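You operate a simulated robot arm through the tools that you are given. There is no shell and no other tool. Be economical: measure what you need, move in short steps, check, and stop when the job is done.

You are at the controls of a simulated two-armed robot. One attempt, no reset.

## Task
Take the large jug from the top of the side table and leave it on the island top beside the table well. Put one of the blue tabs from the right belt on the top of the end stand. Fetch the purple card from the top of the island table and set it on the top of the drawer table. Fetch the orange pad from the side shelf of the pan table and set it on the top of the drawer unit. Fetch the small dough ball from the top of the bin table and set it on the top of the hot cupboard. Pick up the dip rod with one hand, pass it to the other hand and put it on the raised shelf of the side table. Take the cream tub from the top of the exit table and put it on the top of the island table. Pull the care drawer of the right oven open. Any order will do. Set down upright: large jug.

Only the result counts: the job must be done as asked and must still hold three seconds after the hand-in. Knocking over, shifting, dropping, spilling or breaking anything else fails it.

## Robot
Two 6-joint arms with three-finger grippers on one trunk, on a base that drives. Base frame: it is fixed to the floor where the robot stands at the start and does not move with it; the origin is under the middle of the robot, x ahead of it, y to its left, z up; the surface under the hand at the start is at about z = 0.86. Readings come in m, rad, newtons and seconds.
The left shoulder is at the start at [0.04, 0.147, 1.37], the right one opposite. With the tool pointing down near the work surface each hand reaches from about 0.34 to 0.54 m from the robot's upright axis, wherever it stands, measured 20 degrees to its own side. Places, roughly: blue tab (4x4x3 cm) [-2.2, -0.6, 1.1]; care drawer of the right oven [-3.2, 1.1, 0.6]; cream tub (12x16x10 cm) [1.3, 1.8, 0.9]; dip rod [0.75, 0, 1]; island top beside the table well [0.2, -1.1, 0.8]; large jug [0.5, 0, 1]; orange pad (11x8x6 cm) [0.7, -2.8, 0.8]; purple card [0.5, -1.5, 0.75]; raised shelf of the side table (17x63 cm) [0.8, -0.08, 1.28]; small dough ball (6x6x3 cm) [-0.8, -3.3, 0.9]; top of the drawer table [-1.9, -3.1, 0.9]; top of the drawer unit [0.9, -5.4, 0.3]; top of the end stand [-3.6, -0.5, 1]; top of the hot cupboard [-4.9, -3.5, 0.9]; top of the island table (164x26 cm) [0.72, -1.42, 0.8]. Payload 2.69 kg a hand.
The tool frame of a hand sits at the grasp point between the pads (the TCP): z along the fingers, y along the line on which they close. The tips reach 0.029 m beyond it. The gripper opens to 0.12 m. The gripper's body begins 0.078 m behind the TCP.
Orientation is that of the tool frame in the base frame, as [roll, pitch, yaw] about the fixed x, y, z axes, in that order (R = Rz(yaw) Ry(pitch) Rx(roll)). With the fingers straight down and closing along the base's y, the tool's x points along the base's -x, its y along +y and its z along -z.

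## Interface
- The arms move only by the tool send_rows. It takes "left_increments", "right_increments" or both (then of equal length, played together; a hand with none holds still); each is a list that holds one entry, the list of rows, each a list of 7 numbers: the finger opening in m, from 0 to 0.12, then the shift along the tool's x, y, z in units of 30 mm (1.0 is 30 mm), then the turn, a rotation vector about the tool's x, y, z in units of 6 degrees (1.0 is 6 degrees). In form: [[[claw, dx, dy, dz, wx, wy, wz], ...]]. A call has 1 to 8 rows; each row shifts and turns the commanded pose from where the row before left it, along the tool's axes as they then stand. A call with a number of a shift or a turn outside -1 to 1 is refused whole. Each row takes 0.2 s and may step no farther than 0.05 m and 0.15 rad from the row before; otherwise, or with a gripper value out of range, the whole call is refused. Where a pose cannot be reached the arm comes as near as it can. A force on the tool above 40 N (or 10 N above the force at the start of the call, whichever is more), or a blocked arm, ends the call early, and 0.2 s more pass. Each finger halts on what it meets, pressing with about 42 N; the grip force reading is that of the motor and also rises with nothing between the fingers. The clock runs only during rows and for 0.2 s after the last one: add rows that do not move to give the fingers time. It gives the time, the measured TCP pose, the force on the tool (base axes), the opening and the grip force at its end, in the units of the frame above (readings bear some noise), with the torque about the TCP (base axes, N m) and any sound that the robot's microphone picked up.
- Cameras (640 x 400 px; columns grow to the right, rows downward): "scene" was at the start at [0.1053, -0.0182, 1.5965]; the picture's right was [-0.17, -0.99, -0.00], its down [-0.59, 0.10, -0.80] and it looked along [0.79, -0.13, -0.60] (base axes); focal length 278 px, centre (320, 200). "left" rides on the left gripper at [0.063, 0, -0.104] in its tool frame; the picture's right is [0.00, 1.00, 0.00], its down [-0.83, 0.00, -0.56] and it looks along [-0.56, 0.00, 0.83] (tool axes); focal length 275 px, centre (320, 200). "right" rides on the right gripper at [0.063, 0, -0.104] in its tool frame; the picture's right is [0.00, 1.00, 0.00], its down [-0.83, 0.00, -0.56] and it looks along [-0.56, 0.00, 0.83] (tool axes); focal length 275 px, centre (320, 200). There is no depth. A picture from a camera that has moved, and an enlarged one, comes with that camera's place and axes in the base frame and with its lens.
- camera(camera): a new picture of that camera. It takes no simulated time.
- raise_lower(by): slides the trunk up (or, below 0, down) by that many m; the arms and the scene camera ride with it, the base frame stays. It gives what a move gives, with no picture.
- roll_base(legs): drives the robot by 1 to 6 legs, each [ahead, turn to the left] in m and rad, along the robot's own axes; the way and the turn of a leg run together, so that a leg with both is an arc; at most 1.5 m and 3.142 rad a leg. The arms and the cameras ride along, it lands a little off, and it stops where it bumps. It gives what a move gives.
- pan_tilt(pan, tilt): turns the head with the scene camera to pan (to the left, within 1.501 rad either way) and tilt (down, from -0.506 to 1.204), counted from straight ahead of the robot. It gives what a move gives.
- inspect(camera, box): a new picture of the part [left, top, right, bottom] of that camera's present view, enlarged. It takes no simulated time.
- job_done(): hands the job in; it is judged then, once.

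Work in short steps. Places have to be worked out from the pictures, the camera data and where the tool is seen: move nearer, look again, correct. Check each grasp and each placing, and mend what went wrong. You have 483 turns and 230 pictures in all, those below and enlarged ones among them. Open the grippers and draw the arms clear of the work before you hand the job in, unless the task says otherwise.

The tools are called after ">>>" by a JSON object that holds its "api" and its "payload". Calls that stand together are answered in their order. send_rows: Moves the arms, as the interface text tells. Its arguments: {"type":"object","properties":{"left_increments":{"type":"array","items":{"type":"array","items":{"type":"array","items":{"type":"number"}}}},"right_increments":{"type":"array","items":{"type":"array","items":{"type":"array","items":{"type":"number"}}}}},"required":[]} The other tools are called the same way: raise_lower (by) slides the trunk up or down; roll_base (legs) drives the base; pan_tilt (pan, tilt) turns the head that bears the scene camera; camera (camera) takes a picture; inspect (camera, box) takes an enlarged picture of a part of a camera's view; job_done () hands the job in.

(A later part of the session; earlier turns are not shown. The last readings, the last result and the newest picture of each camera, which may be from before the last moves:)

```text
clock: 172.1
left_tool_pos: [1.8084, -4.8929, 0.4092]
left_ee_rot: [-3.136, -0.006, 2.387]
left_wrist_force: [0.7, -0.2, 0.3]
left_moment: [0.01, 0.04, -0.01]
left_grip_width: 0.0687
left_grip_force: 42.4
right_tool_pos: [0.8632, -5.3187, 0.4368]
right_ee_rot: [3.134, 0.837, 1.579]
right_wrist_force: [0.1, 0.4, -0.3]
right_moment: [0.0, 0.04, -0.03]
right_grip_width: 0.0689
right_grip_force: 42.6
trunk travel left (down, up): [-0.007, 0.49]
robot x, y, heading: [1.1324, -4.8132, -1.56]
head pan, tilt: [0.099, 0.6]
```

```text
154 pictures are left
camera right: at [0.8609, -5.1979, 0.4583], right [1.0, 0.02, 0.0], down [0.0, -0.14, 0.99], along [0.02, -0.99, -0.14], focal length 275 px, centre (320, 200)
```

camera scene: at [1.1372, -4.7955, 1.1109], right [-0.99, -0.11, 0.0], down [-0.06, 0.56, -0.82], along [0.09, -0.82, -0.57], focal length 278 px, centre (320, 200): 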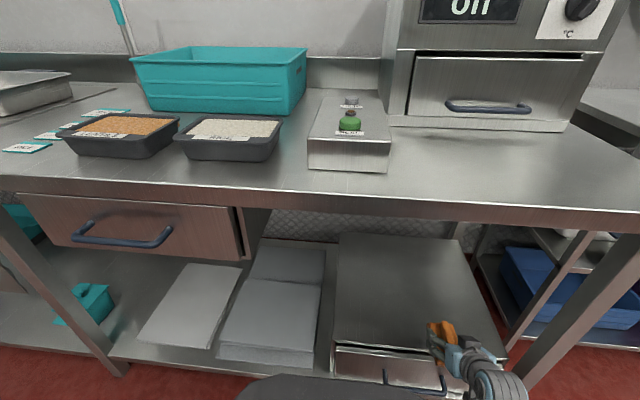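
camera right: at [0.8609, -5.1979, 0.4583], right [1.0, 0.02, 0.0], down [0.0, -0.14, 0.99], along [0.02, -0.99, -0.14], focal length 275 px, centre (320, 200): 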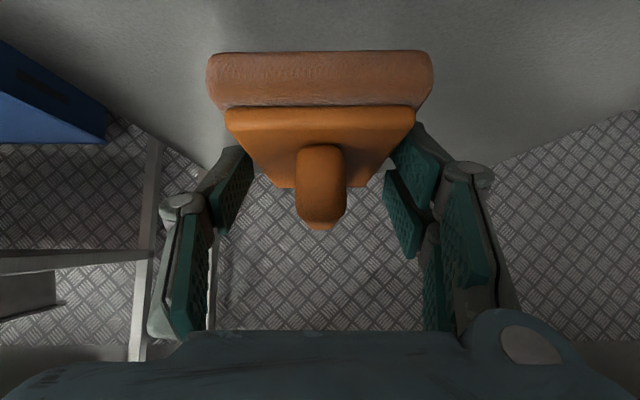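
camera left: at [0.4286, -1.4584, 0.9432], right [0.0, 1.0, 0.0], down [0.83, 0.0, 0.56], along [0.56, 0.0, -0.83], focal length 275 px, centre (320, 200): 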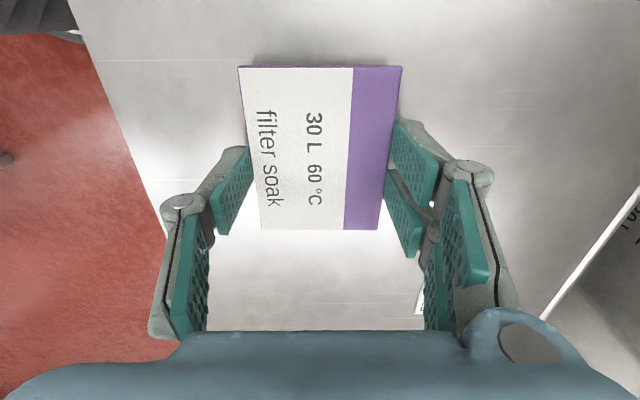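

Over the unit. Lower 5 cm, then feel for contact.

>>> {"api": "send_rows", "payload": {"right_increments": [[[0.0, 0.55, 0, 0.5, 0, 0, 0], [0.0, 0.55, 0, 0.5, 0, 0, 0], [0.0, 0.1, 0, 0.09, 0, 0, 0], [0.0, 0.1, 0, 0.09, 0, 0, 0], [0.0, 0, 0, 0, 0, 0, 0]]]}}

>>> {"api": "camera", "payload": {"camera": "right"}}

```text
clock: 173.3
left_tool_pos: [1.8078, -4.8927, 0.409]
left_ee_rot: [-3.135, -0.002, 2.386]
left_wrist_force: [-0.5, -0.6, -0.6]
left_moment: [-0.01, -0.01, 0.04]
left_grip_width: 0.0686
left_grip_force: 42.0
right_tool_pos: [0.8637, -5.3187, 0.382]
right_ee_rot: [3.134, 0.837, 1.579]
right_wrist_force: [0.1, 0.3, -0.6]
right_moment: [-0.02, -0.02, 0.01]
right_grip_width: 0.0687
right_grip_force: 42.3
trunk travel left (down, up): [-0.007, 0.49]
robot x, y, heading: [1.1301, -4.8082, -1.559]
head pan, tilt: [0.099, 0.6]
```

```text
153 pictures are left
camera right: at [0.8608, -5.198, 0.4052], right [1.0, 0.02, 0.0], down [0.0, -0.14, 0.99], along [0.02, -0.99, -0.14], focal length 275 px, centre (320, 200)
```

right: 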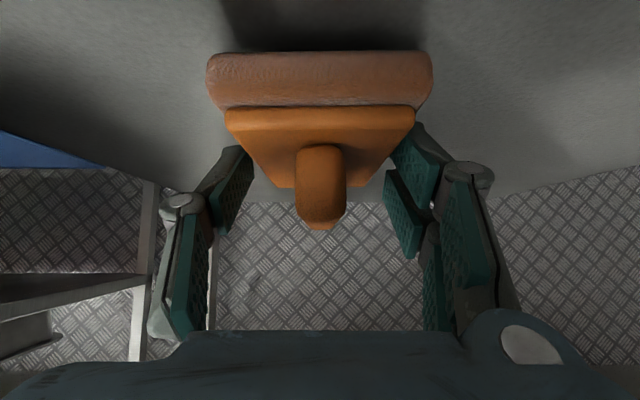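

Shadow close above; step down in 3 mm increments until force.

>>> {"api": "send_rows", "payload": {"right_increments": [[[0.0, 0.15, 0, 0.13, 0, 0, 0], [0.0, 0.15, 0, 0.13, 0, 0, 0], [0.0, 0, 0, 0, 0, 0, 0]]]}}

>>> {"api": "send_rows", "payload": {"right_increments": [[[0.0, 0.1, 0, 0.09, 0, 0, 0], [0.0, 0, 0, 0, 0, 0, 0]]]}}

```text
clock: 174.1
left_tool_pos: [1.8091, -4.8929, 0.4085]
left_ee_rot: [-3.133, -0.004, 2.386]
left_wrist_force: [-0.6, 0.4, 0.8]
left_moment: [-0.02, -0.04, -0.02]
left_grip_width: 0.0686
left_grip_force: 42.5
right_tool_pos: [0.8636, -5.3201, 0.3753]
right_ee_rot: [3.137, 0.845, 1.58]
right_wrist_force: [-1.6, -0.7, 17.1]
right_moment: [0.55, -0.53, -0.05]
right_grip_width: 0.0688
right_grip_force: 42.5
trunk travel left (down, up): [-0.007, 0.49]
robot x, y, heading: [1.1304, -4.8157, -1.562]
head pan, tilt: [0.099, 0.6]
```

```text
clock: 174.8
left_tool_pos: [1.8081, -4.8919, 0.4085]
left_ee_rot: [-3.131, -0.004, 2.385]
left_wrist_force: [0.6, 0.4, -0.4]
left_moment: [0.0, -0.01, 0.03]
left_grip_width: 0.0689
left_grip_force: 41.8
right_tool_pos: [0.864, -5.3214, 0.3738]
right_ee_rot: [3.137, 0.855, 1.579]
right_wrist_force: [0.9, 1.0, 16.9]
right_moment: [0.35, -0.12, -0.05]
right_grip_width: 0.069
right_grip_force: 42.0
trunk travel left (down, up): [-0.007, 0.49]
robot x, y, heading: [1.1297, -4.8125, -1.559]
head pan, tilt: [0.099, 0.6]
stopped in row 2 (right hand): the force on the tool passed its limit at 40 N (the readings are from after the stop); the commanded pose is now the measured one
```

Contact and pad settled. Open the fingers and check.

>>> {"api": "send_rows", "payload": {"right_increments": [[[0.08, 0, 0, 0, 0, 0, 0], [0.1, 0, 0, 0, 0, 0, 0], [0.1, 0, 0, 0, 0, 0, 0]]]}}

>>> {"api": "camera", "payload": {"camera": "right"}}

```text
clock: 175.6
left_tool_pos: [1.8079, -4.8938, 0.4087]
left_ee_rot: [-3.136, -0.004, 2.385]
left_wrist_force: [-0.6, 0.5, -0.4]
left_moment: [0.01, 0.03, 0.0]
left_grip_width: 0.0685
left_grip_force: 42.3
right_tool_pos: [0.8642, -5.32, 0.3695]
right_ee_rot: [3.136, 0.845, 1.58]
right_wrist_force: [0.1, -0.6, 0.6]
right_moment: [-0.02, 0.0, 0.02]
right_grip_width: 0.1
right_grip_force: 0.1
trunk travel left (down, up): [-0.007, 0.49]
robot x, y, heading: [1.1289, -4.8143, -1.561]
head pan, tilt: [0.099, 0.6]
```

```text
152 pictures are left
camera right: at [0.8606, -5.1998, 0.3914], right [1.0, 0.02, 0.0], down [0.0, -0.13, 0.99], along [0.02, -0.99, -0.13], focal length 275 px, centre (320, 200)
```

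right: 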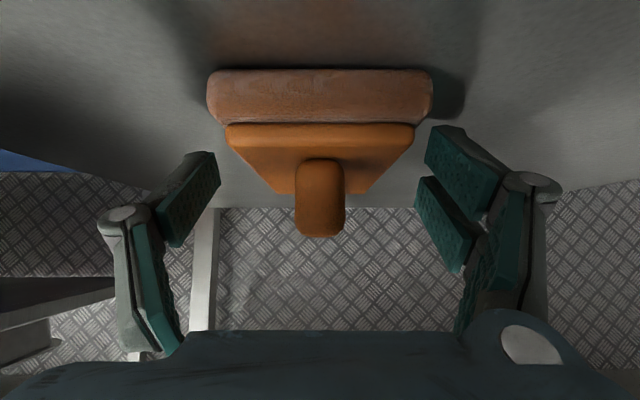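

Pad rests flat on the unit. Withdraw along the tool axis, then back the base out.

>>> {"api": "send_rows", "payload": {"right_increments": [[[0.1, 0, 0, -0.9, 0, 0, 0], [0.1, 0, 0, -0.9, 0, 0, 0], [0.1, 0, 0, -0.6, 0, 0, 0]]]}}

>>> {"api": "roll_base", "payload": {"legs": [[-0.42, 0]]}}

>>> {"api": "raise_lower", "payload": {"by": 0.4}}

>>> {"api": "raise_lower", "payload": {"by": 0.09}}

>>> {"api": "camera", "payload": {"camera": "scene"}}

```text
clock: 176.4
left_tool_pos: [1.8081, -4.8928, 0.4081]
left_ee_rot: [-3.135, -0.003, 2.386]
left_wrist_force: [-0.2, 0.3, 0.2]
left_moment: [0.0, 0.02, 0.0]
left_grip_width: 0.0688
left_grip_force: 42.2
right_tool_pos: [0.8618, -5.2649, 0.4186]
right_ee_rot: [3.136, 0.847, 1.582]
right_wrist_force: [-0.5, -0.4, 0.2]
right_moment: [-0.02, -0.02, 0.0]
right_grip_width: 0.1
right_grip_force: 0.1
trunk travel left (down, up): [-0.007, 0.49]
robot x, y, heading: [1.1268, -4.8167, -1.562]
head pan, tilt: [0.099, 0.6]
```

```text
clock: 179.0
left_tool_pos: [1.8039, -4.4739, 0.4085]
left_ee_rot: [-3.135, -0.003, 2.392]
left_wrist_force: [-0.1, -0.2, -0.9]
left_moment: [-0.05, 0.02, 0.03]
left_grip_width: 0.0688
left_grip_force: 42.1
right_tool_pos: [0.8608, -4.8526, 0.4196]
right_ee_rot: [3.137, 0.848, 1.586]
right_wrist_force: [0.1, -0.1, 0.5]
right_moment: [-0.03, 0.02, 0.03]
right_grip_width: 0.0999
right_grip_force: 0.1
trunk travel left (down, up): [-0.007, 0.49]
robot x, y, heading: [1.1229, -4.3996, -1.553]
head pan, tilt: [0.099, 0.6]
```

```text
clock: 182.8
left_tool_pos: [1.8042, -4.4745, 0.8071]
left_ee_rot: [-3.133, -0.003, 2.392]
left_wrist_force: [0.4, 0.4, -0.7]
left_moment: [-0.03, 0.0, 0.0]
left_grip_width: 0.0686
left_grip_force: 41.8
right_tool_pos: [0.8592, -4.8538, 0.8178]
right_ee_rot: [3.137, 0.848, 1.587]
right_wrist_force: [-0.4, -0.2, -0.6]
right_moment: [0.03, 0.02, -0.01]
right_grip_width: 0.1001
right_grip_force: 0.2
trunk travel left (down, up): [-0.407, 0.09]
robot x, y, heading: [1.1274, -4.3992, -1.552]
head pan, tilt: [0.099, 0.6]
```

```text
clock: 184.1
left_tool_pos: [1.8034, -4.4732, 0.8969]
left_ee_rot: [-3.134, -0.004, 2.39]
left_wrist_force: [-0.2, 0.3, -0.4]
left_moment: [-0.02, 0.0, -0.01]
left_grip_width: 0.0686
left_grip_force: 42.3
right_tool_pos: [0.8596, -4.8534, 0.9076]
right_ee_rot: [3.135, 0.845, 1.584]
right_wrist_force: [-0.5, -0.7, 0.6]
right_moment: [-0.01, 0.03, -0.06]
right_grip_width: 0.0999
right_grip_force: 0.1
trunk travel left (down, up): [-0.497, 0.0]
robot x, y, heading: [1.1236, -4.398, -1.558]
head pan, tilt: [0.099, 0.6]
```

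```text
151 pictures are left
camera scene: at [1.1342, -4.5097, 1.6002], right [-0.99, -0.11, 0.0], down [-0.06, 0.56, -0.83], along [0.09, -0.82, -0.57], focal length 278 px, centre (320, 200)
```

scene: 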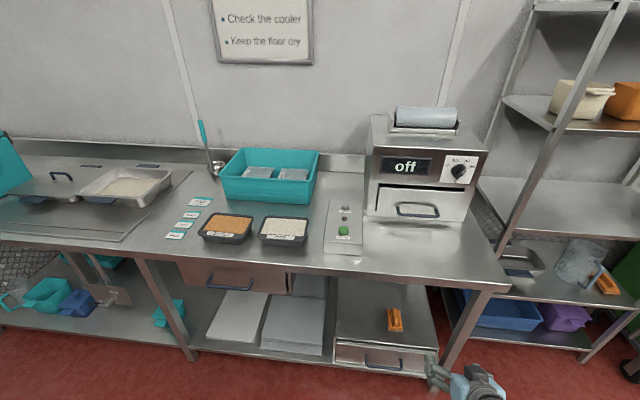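

Pad done. Now look west for the bin table and drawer table.

>>> {"api": "pan_tilt", "payload": {"pan": -1.45, "tilt": 0.35}}

>>> {"api": "camera", "payload": {"camera": "scene"}}

>>> {"api": "inspect", "payload": {"camera": "scene", "box": [200, 100, 520, 300]}}

```text
clock: 185.7
left_tool_pos: [1.8043, -4.4743, 0.8965]
left_ee_rot: [-3.135, -0.003, 2.391]
left_wrist_force: [0.4, 0.5, 0.2]
left_moment: [0.0, 0.05, -0.01]
left_grip_width: 0.0687
left_grip_force: 42.4
right_tool_pos: [0.8606, -4.8537, 0.9087]
right_ee_rot: [3.136, 0.845, 1.587]
right_wrist_force: [0.6, 0.6, -0.1]
right_moment: [0.01, -0.05, 0.0]
right_grip_width: 0.0998
right_grip_force: 0.1
trunk travel left (down, up): [-0.497, 0.0]
robot x, y, heading: [1.1207, -4.3963, -1.55]
head pan, tilt: [-1.45, 0.351]
```

```text
150 pictures are left
camera scene: at [1.0319, -4.4346, 1.6227], right [-0.14, 0.99, 0.0], down [0.34, 0.05, -0.94], along [-0.93, -0.13, -0.34], focal length 278 px, centre (320, 200)
```

scene: 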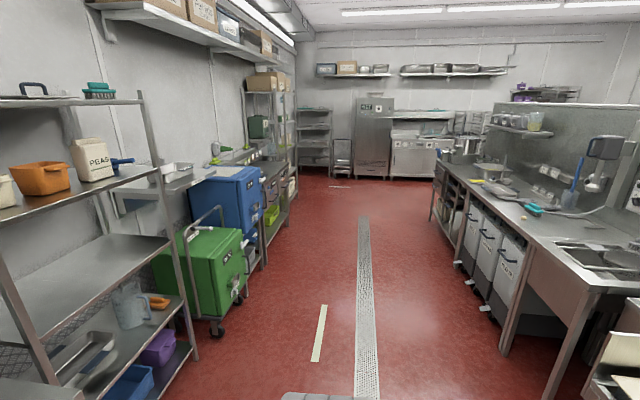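

```text
2.00 times, centred on (360, 200) of scene
camera zoom: at [1.0319, -4.4346, 1.6227], right [-0.14, 0.99, 0.0], down [0.34, 0.05, -0.94], along [-0.93, -0.13, -0.34], focal length 555 px, centre (240, 200)
```

zoom: 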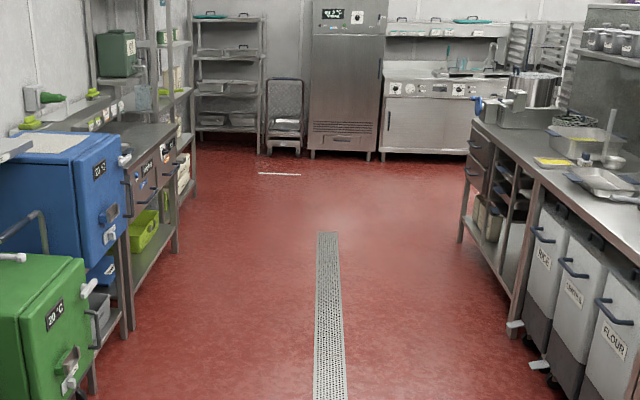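

The bin table and drawer table line the north side of this aisle (front edge y≈-3.45). First swing the left arm back to the front.

>>> {"api": "send_rows", "payload": {"left_increments": [[[0.0, -0.95, -0.6, 0.1, 0, 0, 0.75], [0.0, -0.95, -0.6, 0, 0, 0, 0.75], [0.0, -0.95, -0.6, 0, 0, 0, 0.75], [0.0, -0.95, -0.6, 0, 0, 0, 0.75], [0.0, -0.95, -0.6, 0, 0, 0, 0.75], [0.0, -0.95, -0.86, 0, 0, 0, 0.75], [0.0, -0.95, -0.86, 0, 0, 0, 0.75], [0.0, -0.95, -0.86, 0, 0, 0, 0.75]]]}}

>>> {"api": "send_rows", "payload": {"left_increments": [[[0.0, -0.95, -0.86, 0, 0, 0, 0.75], [0.0, -0.95, -0.86, 0, 0, 0, 0.75], [0.0, -0.95, -0.86, 0, 0, 0, 0.75], [0.0, -0.95, -0.86, 0, 0, 0, 0.75], [0.0, -0.95, -0.86, 0, 0, 0, 0.75], [0.0, -0.95, -0.86, 0, 0, 0, 0.75], [0.0, -0.95, -0.86, 0, 0, 0, 0.75]]]}}

>>> {"api": "roll_base", "payload": {"legs": [[0, -1.59]]}}

```text
clock: 187.5
left_tool_pos: [1.6993, -4.7276, 0.8872]
left_ee_rot: [-3.136, -0.001, 1.763]
left_wrist_force: [-0.2, -0.8, 0.3]
left_moment: [0.0, -0.02, -0.02]
left_grip_width: 0.0688
left_grip_force: 42.1
left hand out of reach, approached as far as the arm can: row 1, 2, 3, 4, 5, 7, 8
right_tool_pos: [0.8591, -4.8551, 0.908]
right_ee_rot: [3.138, 0.846, 1.587]
right_wrist_force: [0.2, 0.1, 0.9]
right_moment: [0.03, 0.0, 0.03]
right_grip_width: 0.1
right_grip_force: 0.1
trunk travel left (down, up): [-0.497, 0.0]
robot x, y, heading: [1.1274, -4.3991, -1.552]
head pan, tilt: [-1.45, 0.351]
```

```text
clock: 189.1
left_tool_pos: [1.4773, -4.8886, 0.9067]
left_ee_rot: [-3.136, 0.004, 1.213]
left_wrist_force: [-0.3, -0.5, -0.2]
left_moment: [-0.01, -0.04, -0.01]
left_grip_width: 0.0685
left_grip_force: 41.9
left hand out of reach, approached as far as the arm can: row 1, 2, 3, 4, 5, 6, 7
right_tool_pos: [0.8591, -4.8532, 0.9082]
right_ee_rot: [3.135, 0.847, 1.587]
right_wrist_force: [0.2, 0.2, 0.2]
right_moment: [-0.02, -0.03, 0.03]
right_grip_width: 0.1002
right_grip_force: 0.1
trunk travel left (down, up): [-0.497, 0.0]
robot x, y, heading: [1.1241, -4.4, -1.552]
head pan, tilt: [-1.45, 0.351]
```

```text
clock: 193.3
left_tool_pos: [0.6335, -4.7469, 0.9041]
left_ee_rot: [-3.134, 0.004, -0.366]
left_wrist_force: [0.8, 0.4, -0.5]
left_moment: [-0.03, 0.03, 0.01]
left_grip_width: 0.0687
left_grip_force: 41.4
right_tool_pos: [0.6718, -4.1308, 0.9092]
right_ee_rot: [3.137, 0.845, 0.009]
right_wrist_force: [-0.1, -0.6, 0.5]
right_moment: [-0.01, 0.0, 0.0]
right_grip_width: 0.1002
right_grip_force: 0.0
trunk travel left (down, up): [-0.497, 0.0]
robot x, y, heading: [1.1259, -4.3995, -3.136]
head pan, tilt: [-1.45, 0.351]
```

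Drive 2.1 m west, then turn right to face the bin table.

>>> {"api": "roll_base", "payload": {"legs": [[1.05, 0], [1.05, 0], [0, -1.565]]}}

>>> {"api": "pan_tilt", "payload": {"pan": 0, "tilt": 0.5}}

>>> {"api": "camera", "payload": {"camera": "scene"}}

```text
clock: 207.6
left_tool_pos: [-1.3485, -3.9135, 0.9047]
left_ee_rot: [-3.133, 0.003, -1.927]
left_wrist_force: [0.7, -0.7, -0.3]
left_moment: [-0.03, -0.01, -0.03]
left_grip_width: 0.069
left_grip_force: 42.1
right_tool_pos: [-0.7303, -3.9488, 0.9077]
right_ee_rot: [3.136, 0.847, -1.552]
right_wrist_force: [0.4, 0.1, 0.1]
right_moment: [0.0, -0.01, -0.02]
right_grip_width: 0.1002
right_grip_force: 0.0
trunk travel left (down, up): [-0.497, 0.0]
robot x, y, heading: [-0.9924, -4.4008, 1.587]
head pan, tilt: [-1.45, 0.351]
```

```text
clock: 209.2
left_tool_pos: [-1.348, -3.9141, 0.9048]
left_ee_rot: [-3.134, 0.004, -1.926]
left_wrist_force: [0.5, -0.4, 0.1]
left_moment: [-0.04, 0.02, -0.01]
left_grip_width: 0.0686
left_grip_force: 42.4
right_tool_pos: [-0.7283, -3.9469, 0.9085]
right_ee_rot: [3.138, 0.846, -1.554]
right_wrist_force: [-0.5, -1.3, -0.8]
right_moment: [0.0, 0.01, -0.02]
right_grip_width: 0.1
right_grip_force: 0.0
trunk travel left (down, up): [-0.497, 0.0]
robot x, y, heading: [-0.9936, -4.403, 1.585]
head pan, tilt: [0.0, 0.499]
```

```text
148 pictures are left
camera scene: at [-0.9962, -4.2952, 1.609], right [1.0, 0.02, 0.0], down [0.01, -0.48, -0.88], along [-0.01, 0.88, -0.48], focal length 278 px, centre (320, 200)
```

scene: 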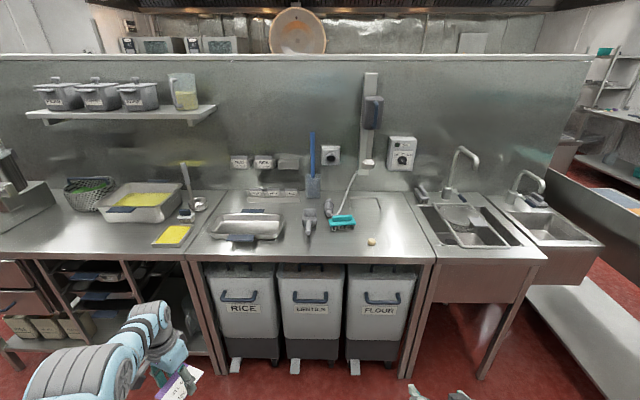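

>>> {"api": "inspect", "payload": {"camera": "scene", "box": [290, 170, 450, 270]}}

>>> {"api": "inspect", "payload": {"camera": "scene", "box": [0, 170, 240, 320]}}

```text
4.00 times, centred on (370, 220) of scene
camera zoom: at [-0.9962, -4.2952, 1.609], right [1.0, 0.02, 0.0], down [0.01, -0.48, -0.88], along [-0.01, 0.88, -0.48], focal length 1110 px, centre (120, 120)
```

zoom: 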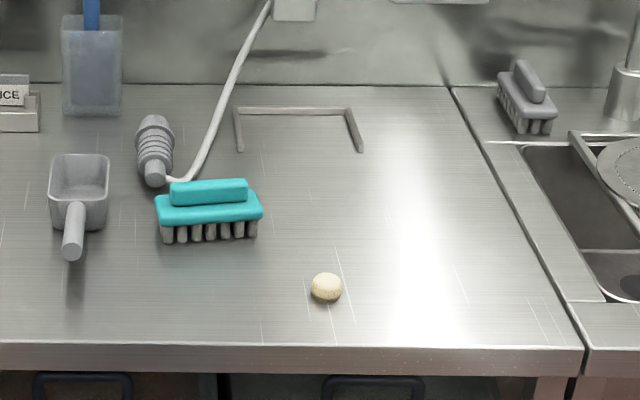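

```text
2.67 times, centred on (120, 245) of scene
camera zoom: at [-0.9962, -4.2952, 1.609], right [1.0, 0.02, 0.0], down [0.01, -0.48, -0.88], along [-0.01, 0.88, -0.48], focal length 740 px, centre (853, 80)
```

zoom: 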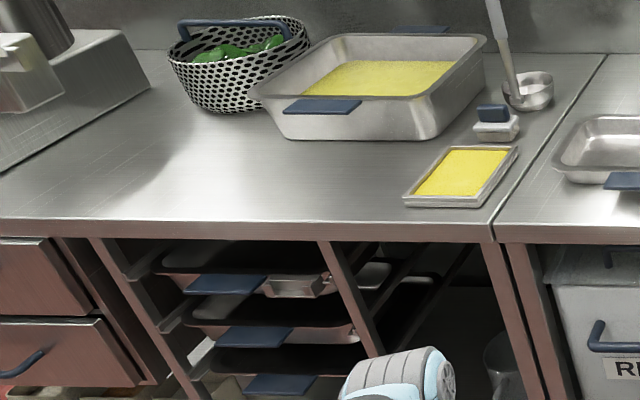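

Ball at about (-0.79,-3.35). Bring the right tool vertical and raise the left hand.

>>> {"api": "send_rows", "payload": {"right_increments": [[[0.1, -0.6, 0, -0.4, 0, 1, 0], [0.1, -0.6, 0, -0.4, 0, 1, 0], [0.1, -0.4, 0, -0.6, 0, 1, 0], [0.1, -0.4, 0, -0.6, 0, 1, 0], [0.1, 0, 0, 0, 0, 1, 0], [0.1, 0, 0, 0, 0, 1, 0], [0.1, 0, 0, 0, 0, 1, 0], [0.1, 0, 0, 0, 0, 1, 0]]], "left_increments": [[[0.0, 0, 0, -0.5, 0, 0, 0], [0.0, 0, 0, -0.5, 0, 0, 0], [0.0, 0, 0, -0.5, 0, 0, 0], [0.0, 0, 0, -0.5, 0, 0, 0], [0.0, 0, 0, -0.5, 0, 0, 0], [0.0, 0, 0, -0.5, 0, 0, 0], [0.0, 0, 0, -0.5, 0, 0, 0], [0.0, 0, 0, 0, 0, 0, 0]]]}}

```text
clock: 211.0
left_tool_pos: [-1.3593, -3.8795, 0.9966]
left_ee_rot: [-3.134, 0.0, -1.925]
left_wrist_force: [-0.3, 0.2, -0.2]
left_moment: [-0.01, -0.02, -0.02]
left_grip_width: 0.0688
left_grip_force: 42.0
left hand out of reach, approached as far as the arm can: row 1, 2, 3, 4, 5, 6, 7
right_tool_pos: [-0.7292, -3.938, 0.9934]
right_ee_rot: [3.138, 0.007, -1.549]
right_wrist_force: [-0.6, 0.2, -0.3]
right_moment: [0.01, 0.02, -0.01]
right_grip_width: 0.1
right_grip_force: 0.1
trunk travel left (down, up): [-0.497, 0.0]
robot x, y, heading: [-0.993, -4.4051, 1.588]
head pan, tilt: [0.0, 0.499]
```

Drive forward 0.62 m to the table.

>>> {"api": "roll_base", "payload": {"legs": [[0.6, 0]]}}

>>> {"api": "camera", "payload": {"camera": "right"}}

```text
clock: 214.4
left_tool_pos: [-1.3672, -3.2818, 0.998]
left_ee_rot: [-3.135, 0.004, -1.926]
left_wrist_force: [0.5, -1.2, -0.3]
left_moment: [0.03, 0.01, 0.0]
left_grip_width: 0.0687
left_grip_force: 41.6
right_tool_pos: [-0.739, -3.3412, 0.994]
right_ee_rot: [3.138, 0.011, -1.551]
right_wrist_force: [0.7, 0.0, -0.1]
right_moment: [0.05, -0.04, 0.0]
right_grip_width: 0.1001
right_grip_force: 0.0
trunk travel left (down, up): [-0.497, 0.0]
robot x, y, heading: [-1.0049, -3.8019, 1.588]
head pan, tilt: [0.0, 0.499]
```

```text
145 pictures are left
camera right: at [-0.7372, -3.4047, 1.097], right [-1.0, -0.02, 0.0], down [-0.02, 0.82, 0.56], along [-0.02, 0.56, -0.83], focal length 275 px, centre (320, 200)
```

right: 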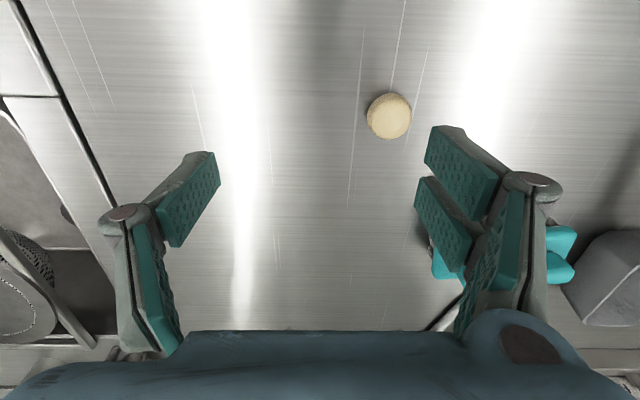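

Ball ≈(-0.793,-3.34). Move over it, narrowing the opening to 0.07, and descend part way.

>>> {"api": "send_rows", "payload": {"right_increments": [[[0.07, 0, 0.9, 0.2, 0, 0, 0], [0.07, 0, 0.9, 0.2, 0, 0, 0], [0.07, 0, 0, 0.8, 0, 0, 0], [0.07, 0, 0, 0.6, 0, 0, 0], [0.07, 0, 0, 0, 0, 0, 0]]]}}

>>> {"api": "camera", "payload": {"camera": "right"}}

```text
clock: 215.6
left_tool_pos: [-1.3677, -3.2809, 0.9965]
left_ee_rot: [-3.131, 0.003, -1.929]
left_wrist_force: [0.8, -0.1, 0.0]
left_moment: [0.04, -0.04, 0.02]
left_grip_width: 0.0688
left_grip_force: 41.8
right_tool_pos: [-0.7943, -3.3404, 0.9384]
right_ee_rot: [3.138, 0.008, -1.55]
right_wrist_force: [-0.2, -0.2, -0.1]
right_moment: [0.0, -0.01, 0.01]
right_grip_width: 0.0699
right_grip_force: 0.1
trunk travel left (down, up): [-0.497, 0.0]
robot x, y, heading: [-0.9987, -3.8002, 1.583]
head pan, tilt: [0.0, 0.499]
```

```text
144 pictures are left
camera right: at [-0.793, -3.4033, 1.0418], right [-1.0, -0.02, 0.0], down [-0.02, 0.83, 0.56], along [-0.02, 0.56, -0.83], focal length 275 px, centre (320, 200)
```

right: 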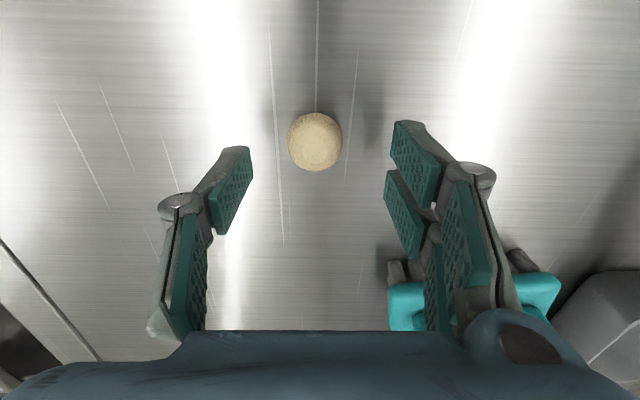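

>>> {"api": "send_rows", "payload": {"right_increments": [[[0.07, -0.15, -0.12, 0.6, 0, 0, 0], [0.07, 0, 0, 0.3, 0, 0, 0], [0.07, 0, 0, 0, 0, 0, 0]]]}}

>>> {"api": "camera", "payload": {"camera": "right"}}

```text
clock: 216.4
left_tool_pos: [-1.3694, -3.2811, 0.9971]
left_ee_rot: [-3.132, 0.002, -1.928]
left_wrist_force: [0.0, -0.8, -0.2]
left_moment: [0.03, -0.03, 0.05]
left_grip_width: 0.0689
left_grip_force: 42.0
right_tool_pos: [-0.7906, -3.3365, 0.9132]
right_ee_rot: [3.138, 0.009, -1.551]
right_wrist_force: [0.4, -0.1, 0.2]
right_moment: [0.04, -0.01, 0.01]
right_grip_width: 0.0701
right_grip_force: 0.0
trunk travel left (down, up): [-0.497, 0.0]
robot x, y, heading: [-1.0031, -3.8035, 1.583]
head pan, tilt: [0.0, 0.499]
```

```text
143 pictures are left
camera right: at [-0.7888, -3.3993, 1.0156], right [-1.0, -0.02, 0.0], down [-0.02, 0.83, 0.56], along [-0.02, 0.56, -0.83], focal length 275 px, centre (320, 200)
```

right: 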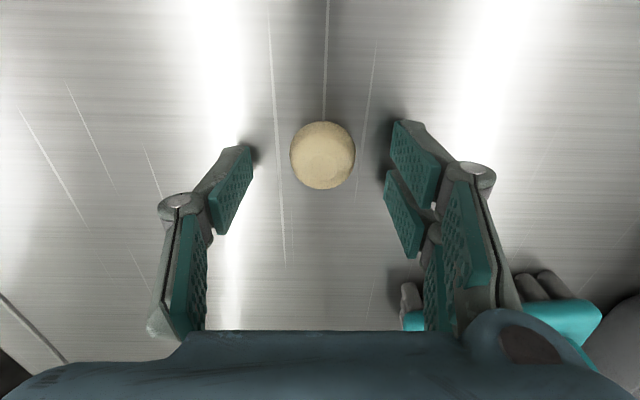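

Centred. Down 7 mm more and close.

>>> {"api": "send_rows", "payload": {"right_increments": [[[0.07, 0, 0, 0.23, 0, 0, 0], [0.05, 0, 0, 0, 0, 0, 0], [0.03, 0, 0, 0, 0, 0, 0], [0.0, 0, 0, 0, 0, 0, 0], [0.0, 0, 0, 0, 0, 0, 0]]]}}

>>> {"api": "camera", "payload": {"camera": "right"}}

```text
clock: 217.6
left_tool_pos: [-1.3716, -3.2833, 0.998]
left_ee_rot: [-3.132, 0.004, -1.926]
left_wrist_force: [0.1, 0.5, 1.2]
left_moment: [-0.04, -0.01, 0.03]
left_grip_width: 0.0688
left_grip_force: 41.8
right_tool_pos: [-0.7933, -3.3365, 0.9085]
right_ee_rot: [3.14, 0.016, -1.55]
right_wrist_force: [-4.8, 7.4, 39.9]
right_moment: [-0.53, 0.58, -0.17]
right_grip_width: 0.0296
right_grip_force: 42.4
trunk travel left (down, up): [-0.497, 0.0]
robot x, y, heading: [-1.0035, -3.8035, 1.583]
head pan, tilt: [0.0, 0.499]
```

```text
142 pictures are left
camera right: at [-0.792, -3.4005, 1.0111], right [-1.0, -0.03, 0.0], down [-0.02, 0.82, 0.57], along [-0.02, 0.57, -0.82], focal length 275 px, centre (320, 200)
```

right: 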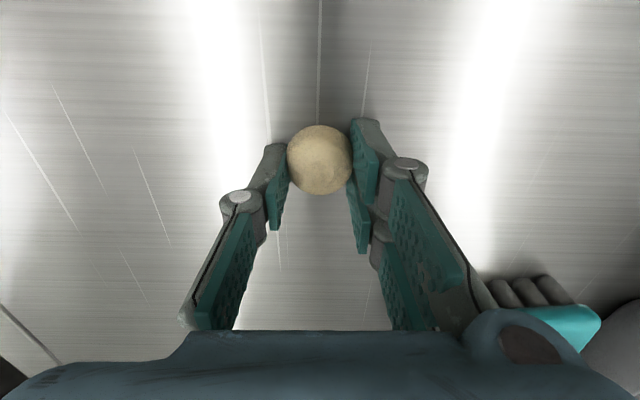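

Gripped at 0.03. Lift.

>>> {"api": "send_rows", "payload": {"right_increments": [[[0.0, 0, 0, -0.6, 0, 0, 0], [0.0, 0, 0, -0.8, 0, 0, 0], [0.0, 0, 0, -0.8, 0, 0, 0], [0.0, 0, 0, -0.8, 0, 0, 0], [0.0, 0, 0, -0.5, 0, 0, 0]]]}}

>>> {"api": "camera", "payload": {"camera": "right"}}

```text
clock: 218.8
left_tool_pos: [-1.3688, -3.28, 0.9966]
left_ee_rot: [-3.132, 0.002, -1.928]
left_wrist_force: [-0.2, -0.1, 0.3]
left_moment: [0.01, 0.02, 0.0]
left_grip_width: 0.0688
left_grip_force: 41.8
right_tool_pos: [-0.7877, -3.3355, 1.0091]
right_ee_rot: [3.137, 0.009, -1.551]
right_wrist_force: [-0.1, -0.7, 0.2]
right_moment: [0.0, -0.01, 0.01]
right_grip_width: 0.0286
right_grip_force: 42.0
right hand out of reach, approached as far as the arm can: row 5
trunk travel left (down, up): [-0.497, 0.0]
robot x, y, heading: [-1.0033, -3.8028, 1.587]
head pan, tilt: [0.0, 0.499]
```

```text
141 pictures are left
camera right: at [-0.7862, -3.3982, 1.1116], right [-1.0, -0.02, 0.0], down [-0.02, 0.83, 0.56], along [-0.02, 0.56, -0.83], focal length 275 px, centre (320, 200)
```

right: 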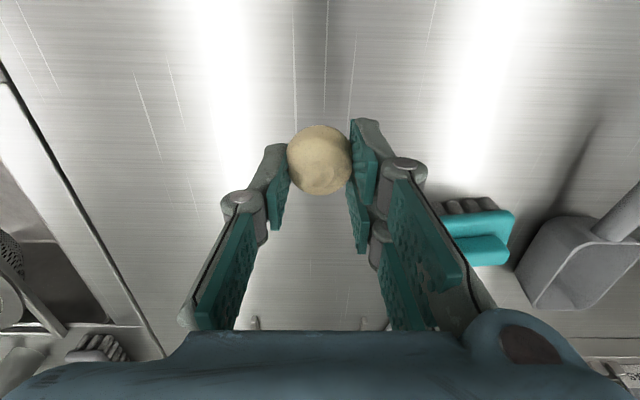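

Ball held. Now move west to the drawer table: back off, turn left, drive 0.62 m, turn right.

>>> {"api": "roll_base", "payload": {"legs": [[-0.4, 0], [0, 1.555], [0.62, 0], [0, -1.571]]}}

>>> {"api": "pan_tilt", "payload": {"pan": 0.3, "tilt": 0.6}}

>>> {"api": "camera", "payload": {"camera": "scene"}}

```text
clock: 232.0
left_tool_pos: [-2.0007, -3.7014, 0.9957]
left_ee_rot: [-3.134, 0.002, -1.905]
left_wrist_force: [0.5, 0.7, 0.3]
left_moment: [-0.01, 0.01, -0.02]
left_grip_width: 0.0685
left_grip_force: 41.5
right_tool_pos: [-1.4188, -3.7434, 1.0091]
right_ee_rot: [3.139, 0.009, -1.527]
right_wrist_force: [0.3, 0.2, 0.3]
right_moment: [0.01, 0.0, 0.01]
right_grip_width: 0.0291
right_grip_force: 42.1
trunk travel left (down, up): [-0.497, 0.0]
robot x, y, heading: [-1.6196, -4.2184, 1.607]
head pan, tilt: [0.0, 0.499]
```

```text
clock: 232.8
left_tool_pos: [-2.0006, -3.7012, 0.9964]
left_ee_rot: [-3.133, 0.002, -1.903]
left_wrist_force: [0.7, 0.5, -0.1]
left_moment: [-0.03, -0.01, -0.01]
left_grip_width: 0.0685
left_grip_force: 41.7
right_tool_pos: [-1.4191, -3.7425, 1.0086]
right_ee_rot: [3.138, 0.008, -1.527]
right_wrist_force: [0.5, 0.3, -0.7]
right_moment: [0.01, 0.0, 0.01]
right_grip_width: 0.0288
right_grip_force: 41.4
trunk travel left (down, up): [-0.497, 0.0]
robot x, y, heading: [-1.6245, -4.217, 1.61]
head pan, tilt: [0.3, 0.6]
```

```text
140 pictures are left
camera scene: at [-1.6541, -4.1163, 1.5999], right [0.94, 0.33, 0.0], down [0.19, -0.53, -0.83], along [-0.27, 0.78, -0.56], focal length 278 px, centre (320, 200)
```

scene: 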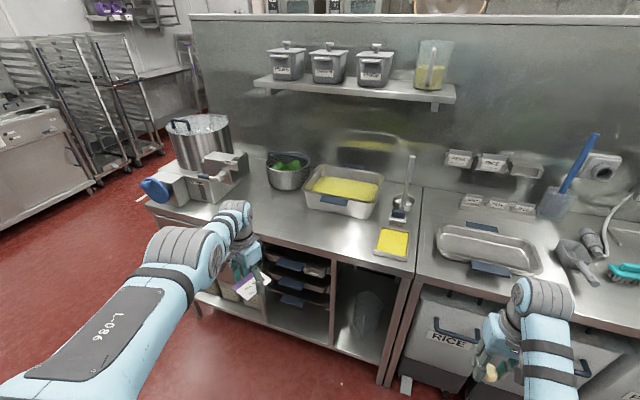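

The free zone is around (-2.03,-3.31). Drive forward 0.39 m.

>>> {"api": "roll_base", "payload": {"legs": [[0.39, 0]]}}

>>> {"api": "camera", "payload": {"camera": "left"}}

>>> {"api": "camera", "payload": {"camera": "scene"}}

```text
clock: 235.2
left_tool_pos: [-2.0131, -3.3123, 0.9968]
left_ee_rot: [-3.136, 0.003, -1.907]
left_wrist_force: [-0.4, -0.2, 0.1]
left_moment: [0.03, 0.01, 0.0]
left_grip_width: 0.0686
left_grip_force: 42.1
right_tool_pos: [-1.4319, -3.3552, 1.0099]
right_ee_rot: [3.138, 0.013, -1.53]
right_wrist_force: [0.0, 0.1, 0.3]
right_moment: [0.03, 0.04, 0.05]
right_grip_width: 0.029
right_grip_force: 42.3
trunk travel left (down, up): [-0.497, 0.0]
robot x, y, heading: [-1.6368, -3.8266, 1.606]
head pan, tilt: [0.3, 0.6]
```

```text
139 pictures are left
camera left: at [-2.0351, -3.3724, 1.1019], right [-0.94, 0.34, -0.01], down [0.27, 0.78, 0.56], along [0.19, 0.52, -0.83], focal length 275 px, centre (320, 200)
```

left: 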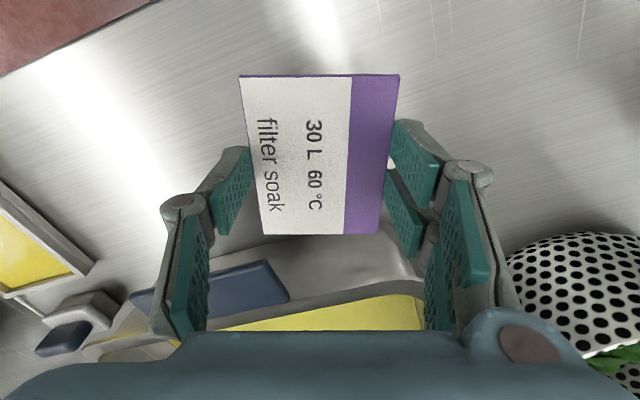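

```text
138 pictures are left
camera scene: at [-1.6678, -3.7299, 1.6001], right [0.94, 0.33, 0.0], down [0.19, -0.53, -0.83], along [-0.27, 0.78, -0.56], focal length 278 px, centre (320, 200)
```

scene: 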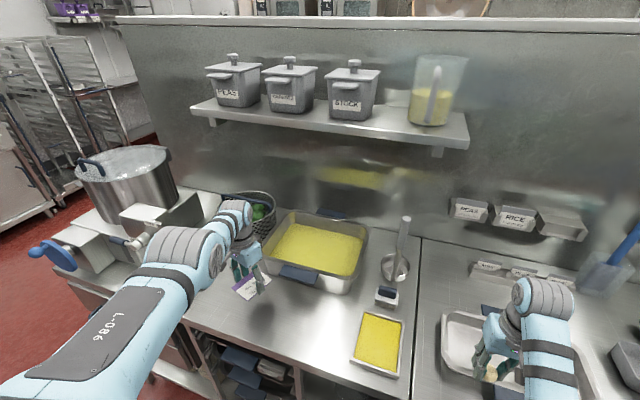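

Spot is clear (tray front y≈-3.2, table edge -3.40). Lower the card.

>>> {"api": "send_rows", "payload": {"left_increments": [[[0.0, 0, 0, 0.9, 0, 0, 0], [0.0, 0, 0, 0.9, 0, 0, 0], [0.0, 0, 0, 0.7, 0, 0, 0], [0.0, 0, 0, 0.15, 0, 0, 0], [0.0, 0, 0, 0, 0, 0, 0]]]}}

>>> {"api": "camera", "payload": {"camera": "left"}}

```text
clock: 236.4
left_tool_pos: [-1.9995, -3.3332, 0.9261]
left_ee_rot: [-3.132, 0.003, -1.909]
left_wrist_force: [0.1, -0.9, -0.6]
left_moment: [-0.01, -0.01, 0.03]
left_grip_width: 0.0686
left_grip_force: 41.5
left hand out of reach, approached as far as the arm can: row 1, 2, 3
right_tool_pos: [-1.4311, -3.3536, 1.0087]
right_ee_rot: [3.138, 0.01, -1.529]
right_wrist_force: [0.8, 0.0, -1.2]
right_moment: [0.01, -0.01, 0.0]
right_grip_width: 0.0291
right_grip_force: 41.9
trunk travel left (down, up): [-0.497, 0.0]
robot x, y, heading: [-1.6371, -3.8296, 1.61]
head pan, tilt: [0.3, 0.6]
```

```text
137 pictures are left
camera left: at [-2.0227, -3.3924, 1.0303], right [-0.94, 0.34, -0.01], down [0.27, 0.78, 0.56], along [0.19, 0.52, -0.83], focal length 275 px, centre (320, 200)
```

left: 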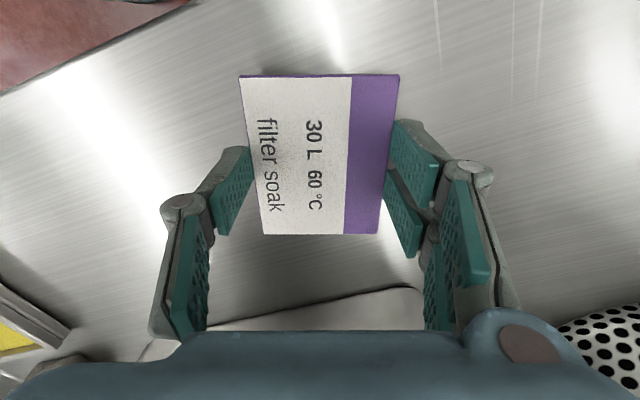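

Still above; continue down in fine steps.

>>> {"api": "send_rows", "payload": {"left_increments": [[[0.0, 0, 0, 0.2, 0, 0, 0], [0.0, 0, 0, 0.15, 0, 0, 0], [0.0, 0, 0, 0.1, 0, 0, 0], [0.0, 0, 0, 0.1, 0, 0, 0], [0.0, 0, 0, 0, 0, 0, 0]]]}}

```text
clock: 237.7
left_tool_pos: [-1.9953, -3.3389, 0.9115]
left_ee_rot: [-3.134, 0.0, -1.908]
left_wrist_force: [-0.3, 0.0, -0.2]
left_moment: [0.04, -0.01, 0.0]
left_grip_width: 0.0688
left_grip_force: 42.2
left hand out of reach, approached as far as the arm can: row 1, 2
right_tool_pos: [-1.4313, -3.3537, 1.0071]
right_ee_rot: [3.14, 0.008, -1.528]
right_wrist_force: [-0.7, -0.2, -0.8]
right_moment: [0.01, 0.02, 0.01]
right_grip_width: 0.0291
right_grip_force: 42.3
trunk travel left (down, up): [-0.497, 0.0]
robot x, y, heading: [-1.6339, -3.8251, 1.611]
head pan, tilt: [0.3, 0.6]
```

>>> {"api": "send_rows", "payload": {"left_increments": [[[0.0, 0, 0, 0.1, 0, 0, 0], [0.0, 0, 0, 0.1, 0, 0, 0], [0.0, 0, 0, 0, 0, 0, 0]]]}}

```text
clock: 238.4
left_tool_pos: [-1.9946, -3.3395, 0.9081]
left_ee_rot: [-3.136, 0.002, -1.908]
left_wrist_force: [0.2, 0.1, -0.1]
left_moment: [0.03, 0.02, 0.0]
left_grip_width: 0.0687
left_grip_force: 41.7
left hand out of reach, approached as far as the arm can: row 1
right_tool_pos: [-1.4317, -3.3545, 1.0081]
right_ee_rot: [3.137, 0.009, -1.531]
right_wrist_force: [-0.4, -0.2, 0.0]
right_moment: [-0.01, -0.01, 0.01]
right_grip_width: 0.0291
right_grip_force: 41.6
trunk travel left (down, up): [-0.497, 0.0]
robot x, y, heading: [-1.6398, -3.8245, 1.608]
head pan, tilt: [0.3, 0.6]
```

>>> {"api": "send_rows", "payload": {"left_increments": [[[0.0, 0, 0, 0.1, 0, 0, 0], [0.0, 0, 0, 0.1, 0, 0, 0], [0.0, 0, 0, 0, 0, 0, 0]]]}}

>>> {"api": "camera", "payload": {"camera": "left"}}

```text
clock: 239.2
left_tool_pos: [-1.9913, -3.3415, 0.9057]
left_ee_rot: [-3.14, 0.008, -1.907]
left_wrist_force: [-6.9, 9.5, 32.7]
left_moment: [0.65, 0.38, -0.06]
left_grip_width: 0.0688
left_grip_force: 41.8
left hand out of reach, approached as far as the arm can: row 2
right_tool_pos: [-1.43, -3.3555, 1.01]
right_ee_rot: [3.137, 0.014, -1.531]
right_wrist_force: [-0.6, -0.8, -0.3]
right_moment: [0.02, -0.02, -0.02]
right_grip_width: 0.029
right_grip_force: 42.5
trunk travel left (down, up): [-0.497, 0.0]
robot x, y, heading: [-1.6346, -3.8284, 1.604]
head pan, tilt: [0.3, 0.6]
```

```text
136 pictures are left
camera left: at [-2.0155, -3.4024, 1.0098], right [-0.94, 0.34, 0.0], down [0.28, 0.78, 0.56], along [0.19, 0.53, -0.83], focal length 275 px, centre (320, 200)
```

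left: 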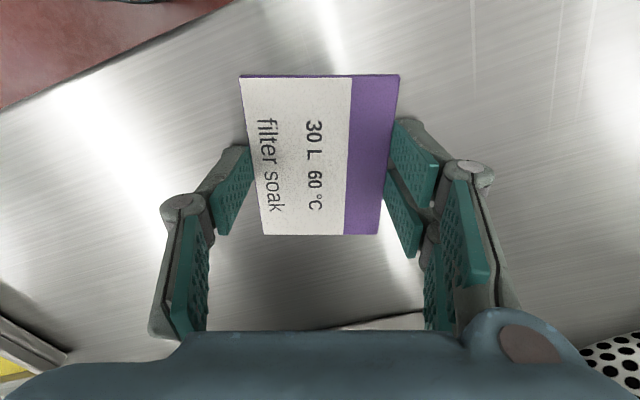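

Contact at 0.906. Open and lift away.

>>> {"api": "send_rows", "payload": {"left_increments": [[[0.08, 0, 0, -0.05, 0, 0, 0], [0.1, 0, 0, 0, 0, 0, 0], [0.1, 0, 0, -0.3, 0, 0, 0], [0.1, 0, 0, -0.9, 0, 0, 0], [0.1, 0, 0, -0.9, 0, 0, 0], [0.1, 0, 0, -0.9, 0, 0, 0]]]}}

>>> {"api": "camera", "payload": {"camera": "left"}}

```text
clock: 240.7
left_tool_pos: [-2.0042, -3.3133, 0.9836]
left_ee_rot: [-3.133, -0.001, -1.907]
left_wrist_force: [-0.3, -0.4, -0.3]
left_moment: [-0.02, 0.02, -0.02]
left_grip_width: 0.0999
left_grip_force: 0.0
left hand out of reach, approached as far as the arm can: row 3, 4, 5, 6
right_tool_pos: [-1.4318, -3.3541, 1.0079]
right_ee_rot: [3.139, 0.008, -1.531]
right_wrist_force: [-0.3, -0.2, -0.3]
right_moment: [0.0, -0.01, 0.02]
right_grip_width: 0.0291
right_grip_force: 41.8
trunk travel left (down, up): [-0.497, 0.0]
robot x, y, heading: [-1.6371, -3.8254, 1.604]
head pan, tilt: [0.3, 0.6]
```

```text
135 pictures are left
camera left: at [-2.0269, -3.3722, 1.0873], right [-0.94, 0.34, -0.01], down [0.27, 0.79, 0.56], along [0.19, 0.52, -0.83], focal length 275 px, centre (320, 200)
```

left: 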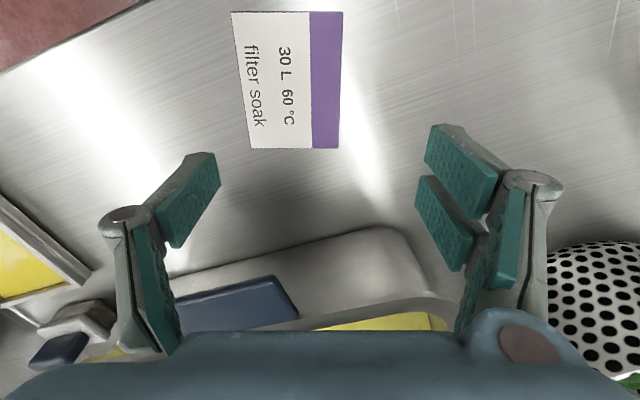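

Card delivered. Now to the hot cupboard in the west: back off, turn left, drive west.

>>> {"api": "roll_base", "payload": {"legs": [[-0.35, 0], [0, 1.535], [1.3, 0]]}}

>>> {"api": "pan_tilt", "payload": {"pan": 0, "tilt": 0.35}}

>>> {"api": "camera", "payload": {"camera": "scene"}}

```text
clock: 252.8
left_tool_pos: [-3.4662, -4.5001, 0.9827]
left_ee_rot: [-3.133, -0.001, -0.396]
left_wrist_force: [-0.1, 0.1, -0.4]
left_moment: [-0.05, 0.02, 0.0]
left_grip_width: 0.0998
left_grip_force: 0.1
right_tool_pos: [-3.3902, -3.9303, 1.0085]
right_ee_rot: [3.138, 0.011, -0.019]
right_wrist_force: [0.5, 0.7, 0.2]
right_moment: [-0.01, 0.02, 0.04]
right_grip_width: 0.0294
right_grip_force: 42.1
trunk travel left (down, up): [-0.497, 0.0]
robot x, y, heading: [-2.9353, -4.1636, 3.117]
head pan, tilt: [0.3, 0.6]
```

```text
clock: 253.7
left_tool_pos: [-3.466, -4.5001, 0.9829]
left_ee_rot: [-3.133, 0.001, -0.398]
left_wrist_force: [0.5, -0.4, -0.2]
left_moment: [0.02, 0.01, 0.01]
left_grip_width: 0.1001
left_grip_force: 0.1
right_tool_pos: [-3.391, -3.929, 1.0089]
right_ee_rot: [3.137, 0.007, -0.019]
right_wrist_force: [-0.5, 0.0, -0.6]
right_moment: [0.0, 0.04, 0.01]
right_grip_width: 0.0291
right_grip_force: 42.4
trunk travel left (down, up): [-0.497, 0.0]
robot x, y, heading: [-2.9314, -4.1652, 3.116]
head pan, tilt: [0.0, 0.351]
```

```text
134 pictures are left
camera scene: at [-3.0465, -4.1648, 1.6226], right [0.02, 1.0, 0.0], down [0.34, -0.01, -0.94], along [-0.94, 0.02, -0.34], focal length 278 px, centre (320, 200)
```

scene: 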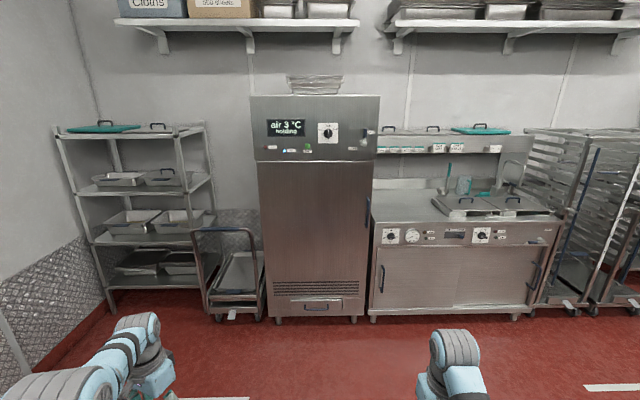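

Hot cupboard's free left part is around (-4.86,-3.6). Angle toward it and approach.

>>> {"api": "roll_base", "payload": {"legs": [[0, -0.19], [1.25, 0], [0, 0.21]]}}

>>> {"api": "pan_tilt", "payload": {"pan": -0.2, "tilt": 0.6}}

>>> {"api": "camera", "payload": {"camera": "scene"}}

```text
clock: 259.4
left_tool_pos: [-4.5659, -4.1756, 0.9809]
left_ee_rot: [-3.121, -0.027, -0.569]
left_wrist_force: [6.3, -3.5, -0.3]
left_moment: [0.15, 0.07, 0.51]
left_grip_width: 0.0995
left_grip_force: 0.1
right_tool_pos: [-4.3959, -3.6262, 1.0091]
right_ee_rot: [3.14, 0.012, -0.2]
right_wrist_force: [-0.2, 0.8, -0.3]
right_moment: [-0.03, -0.02, -0.01]
right_grip_width: 0.029
right_grip_force: 41.8
trunk travel left (down, up): [-0.497, 0.0]
robot x, y, heading: [-3.9855, -3.938, 2.94]
head pan, tilt: [0.0, 0.351]
stopped in leg 2: the force on the tool passed its limit at 151 N (the readings are from after the stop); the commanded pose is now the measured one
```

```text
clock: 260.2
left_tool_pos: [-4.5655, -4.1733, 0.9826]
left_ee_rot: [-3.121, -0.021, -0.571]
left_wrist_force: [5.9, -1.1, 0.0]
left_moment: [0.05, 0.16, 0.29]
left_grip_width: 0.0983
left_grip_force: 0.1
right_tool_pos: [-4.3955, -3.6248, 1.0099]
right_ee_rot: [3.139, 0.011, -0.202]
right_wrist_force: [0.4, -0.3, -0.4]
right_moment: [-0.02, -0.01, -0.02]
right_grip_width: 0.0293
right_grip_force: 42.0
trunk travel left (down, up): [-0.497, 0.0]
robot x, y, heading: [-3.9828, -3.9368, 2.934]
head pan, tilt: [-0.201, 0.6]
```

```text
133 pictures are left
camera scene: at [-4.0868, -3.9032, 1.6001], right [0.4, 0.92, 0.0], down [0.52, -0.22, -0.83], along [-0.76, 0.33, -0.56], focal length 278 px, centre (320, 200)
```

scene: 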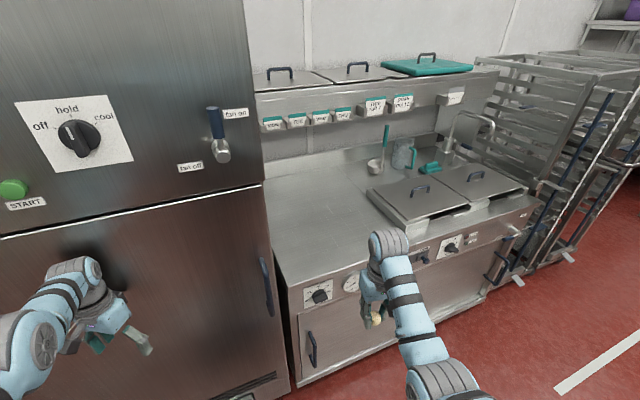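

The left hand touched the fridge front. Back off and swing the left arm out to the side.

>>> {"api": "roll_base", "payload": {"legs": [[-0.2, 0]]}}

>>> {"api": "camera", "payload": {"camera": "scene"}}

```text
clock: 261.8
left_tool_pos: [-4.3719, -4.2152, 0.9793]
left_ee_rot: [-3.122, -0.026, -0.569]
left_wrist_force: [0.1, 0.2, -0.2]
left_moment: [-0.05, -0.04, 0.03]
left_grip_width: 0.0999
left_grip_force: 0.0
right_tool_pos: [-4.202, -3.666, 1.0075]
right_ee_rot: [3.137, 0.006, -0.2]
right_wrist_force: [-0.9, 0.4, -0.4]
right_moment: [0.02, -0.04, -0.01]
right_grip_width: 0.0288
right_grip_force: 42.0
trunk travel left (down, up): [-0.497, 0.0]
robot x, y, heading: [-3.7869, -3.9815, 2.934]
head pan, tilt: [-0.201, 0.6]
```

```text
132 pictures are left
camera scene: at [-3.896, -3.9433, 1.5994], right [0.4, 0.92, 0.0], down [0.52, -0.22, -0.82], along [-0.76, 0.33, -0.57], focal length 278 px, centre (320, 200)
```

scene: 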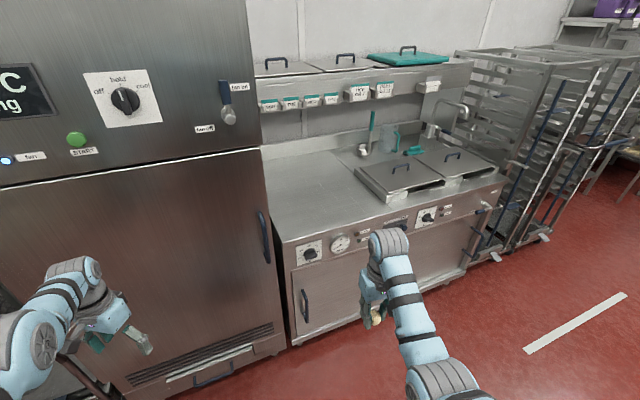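

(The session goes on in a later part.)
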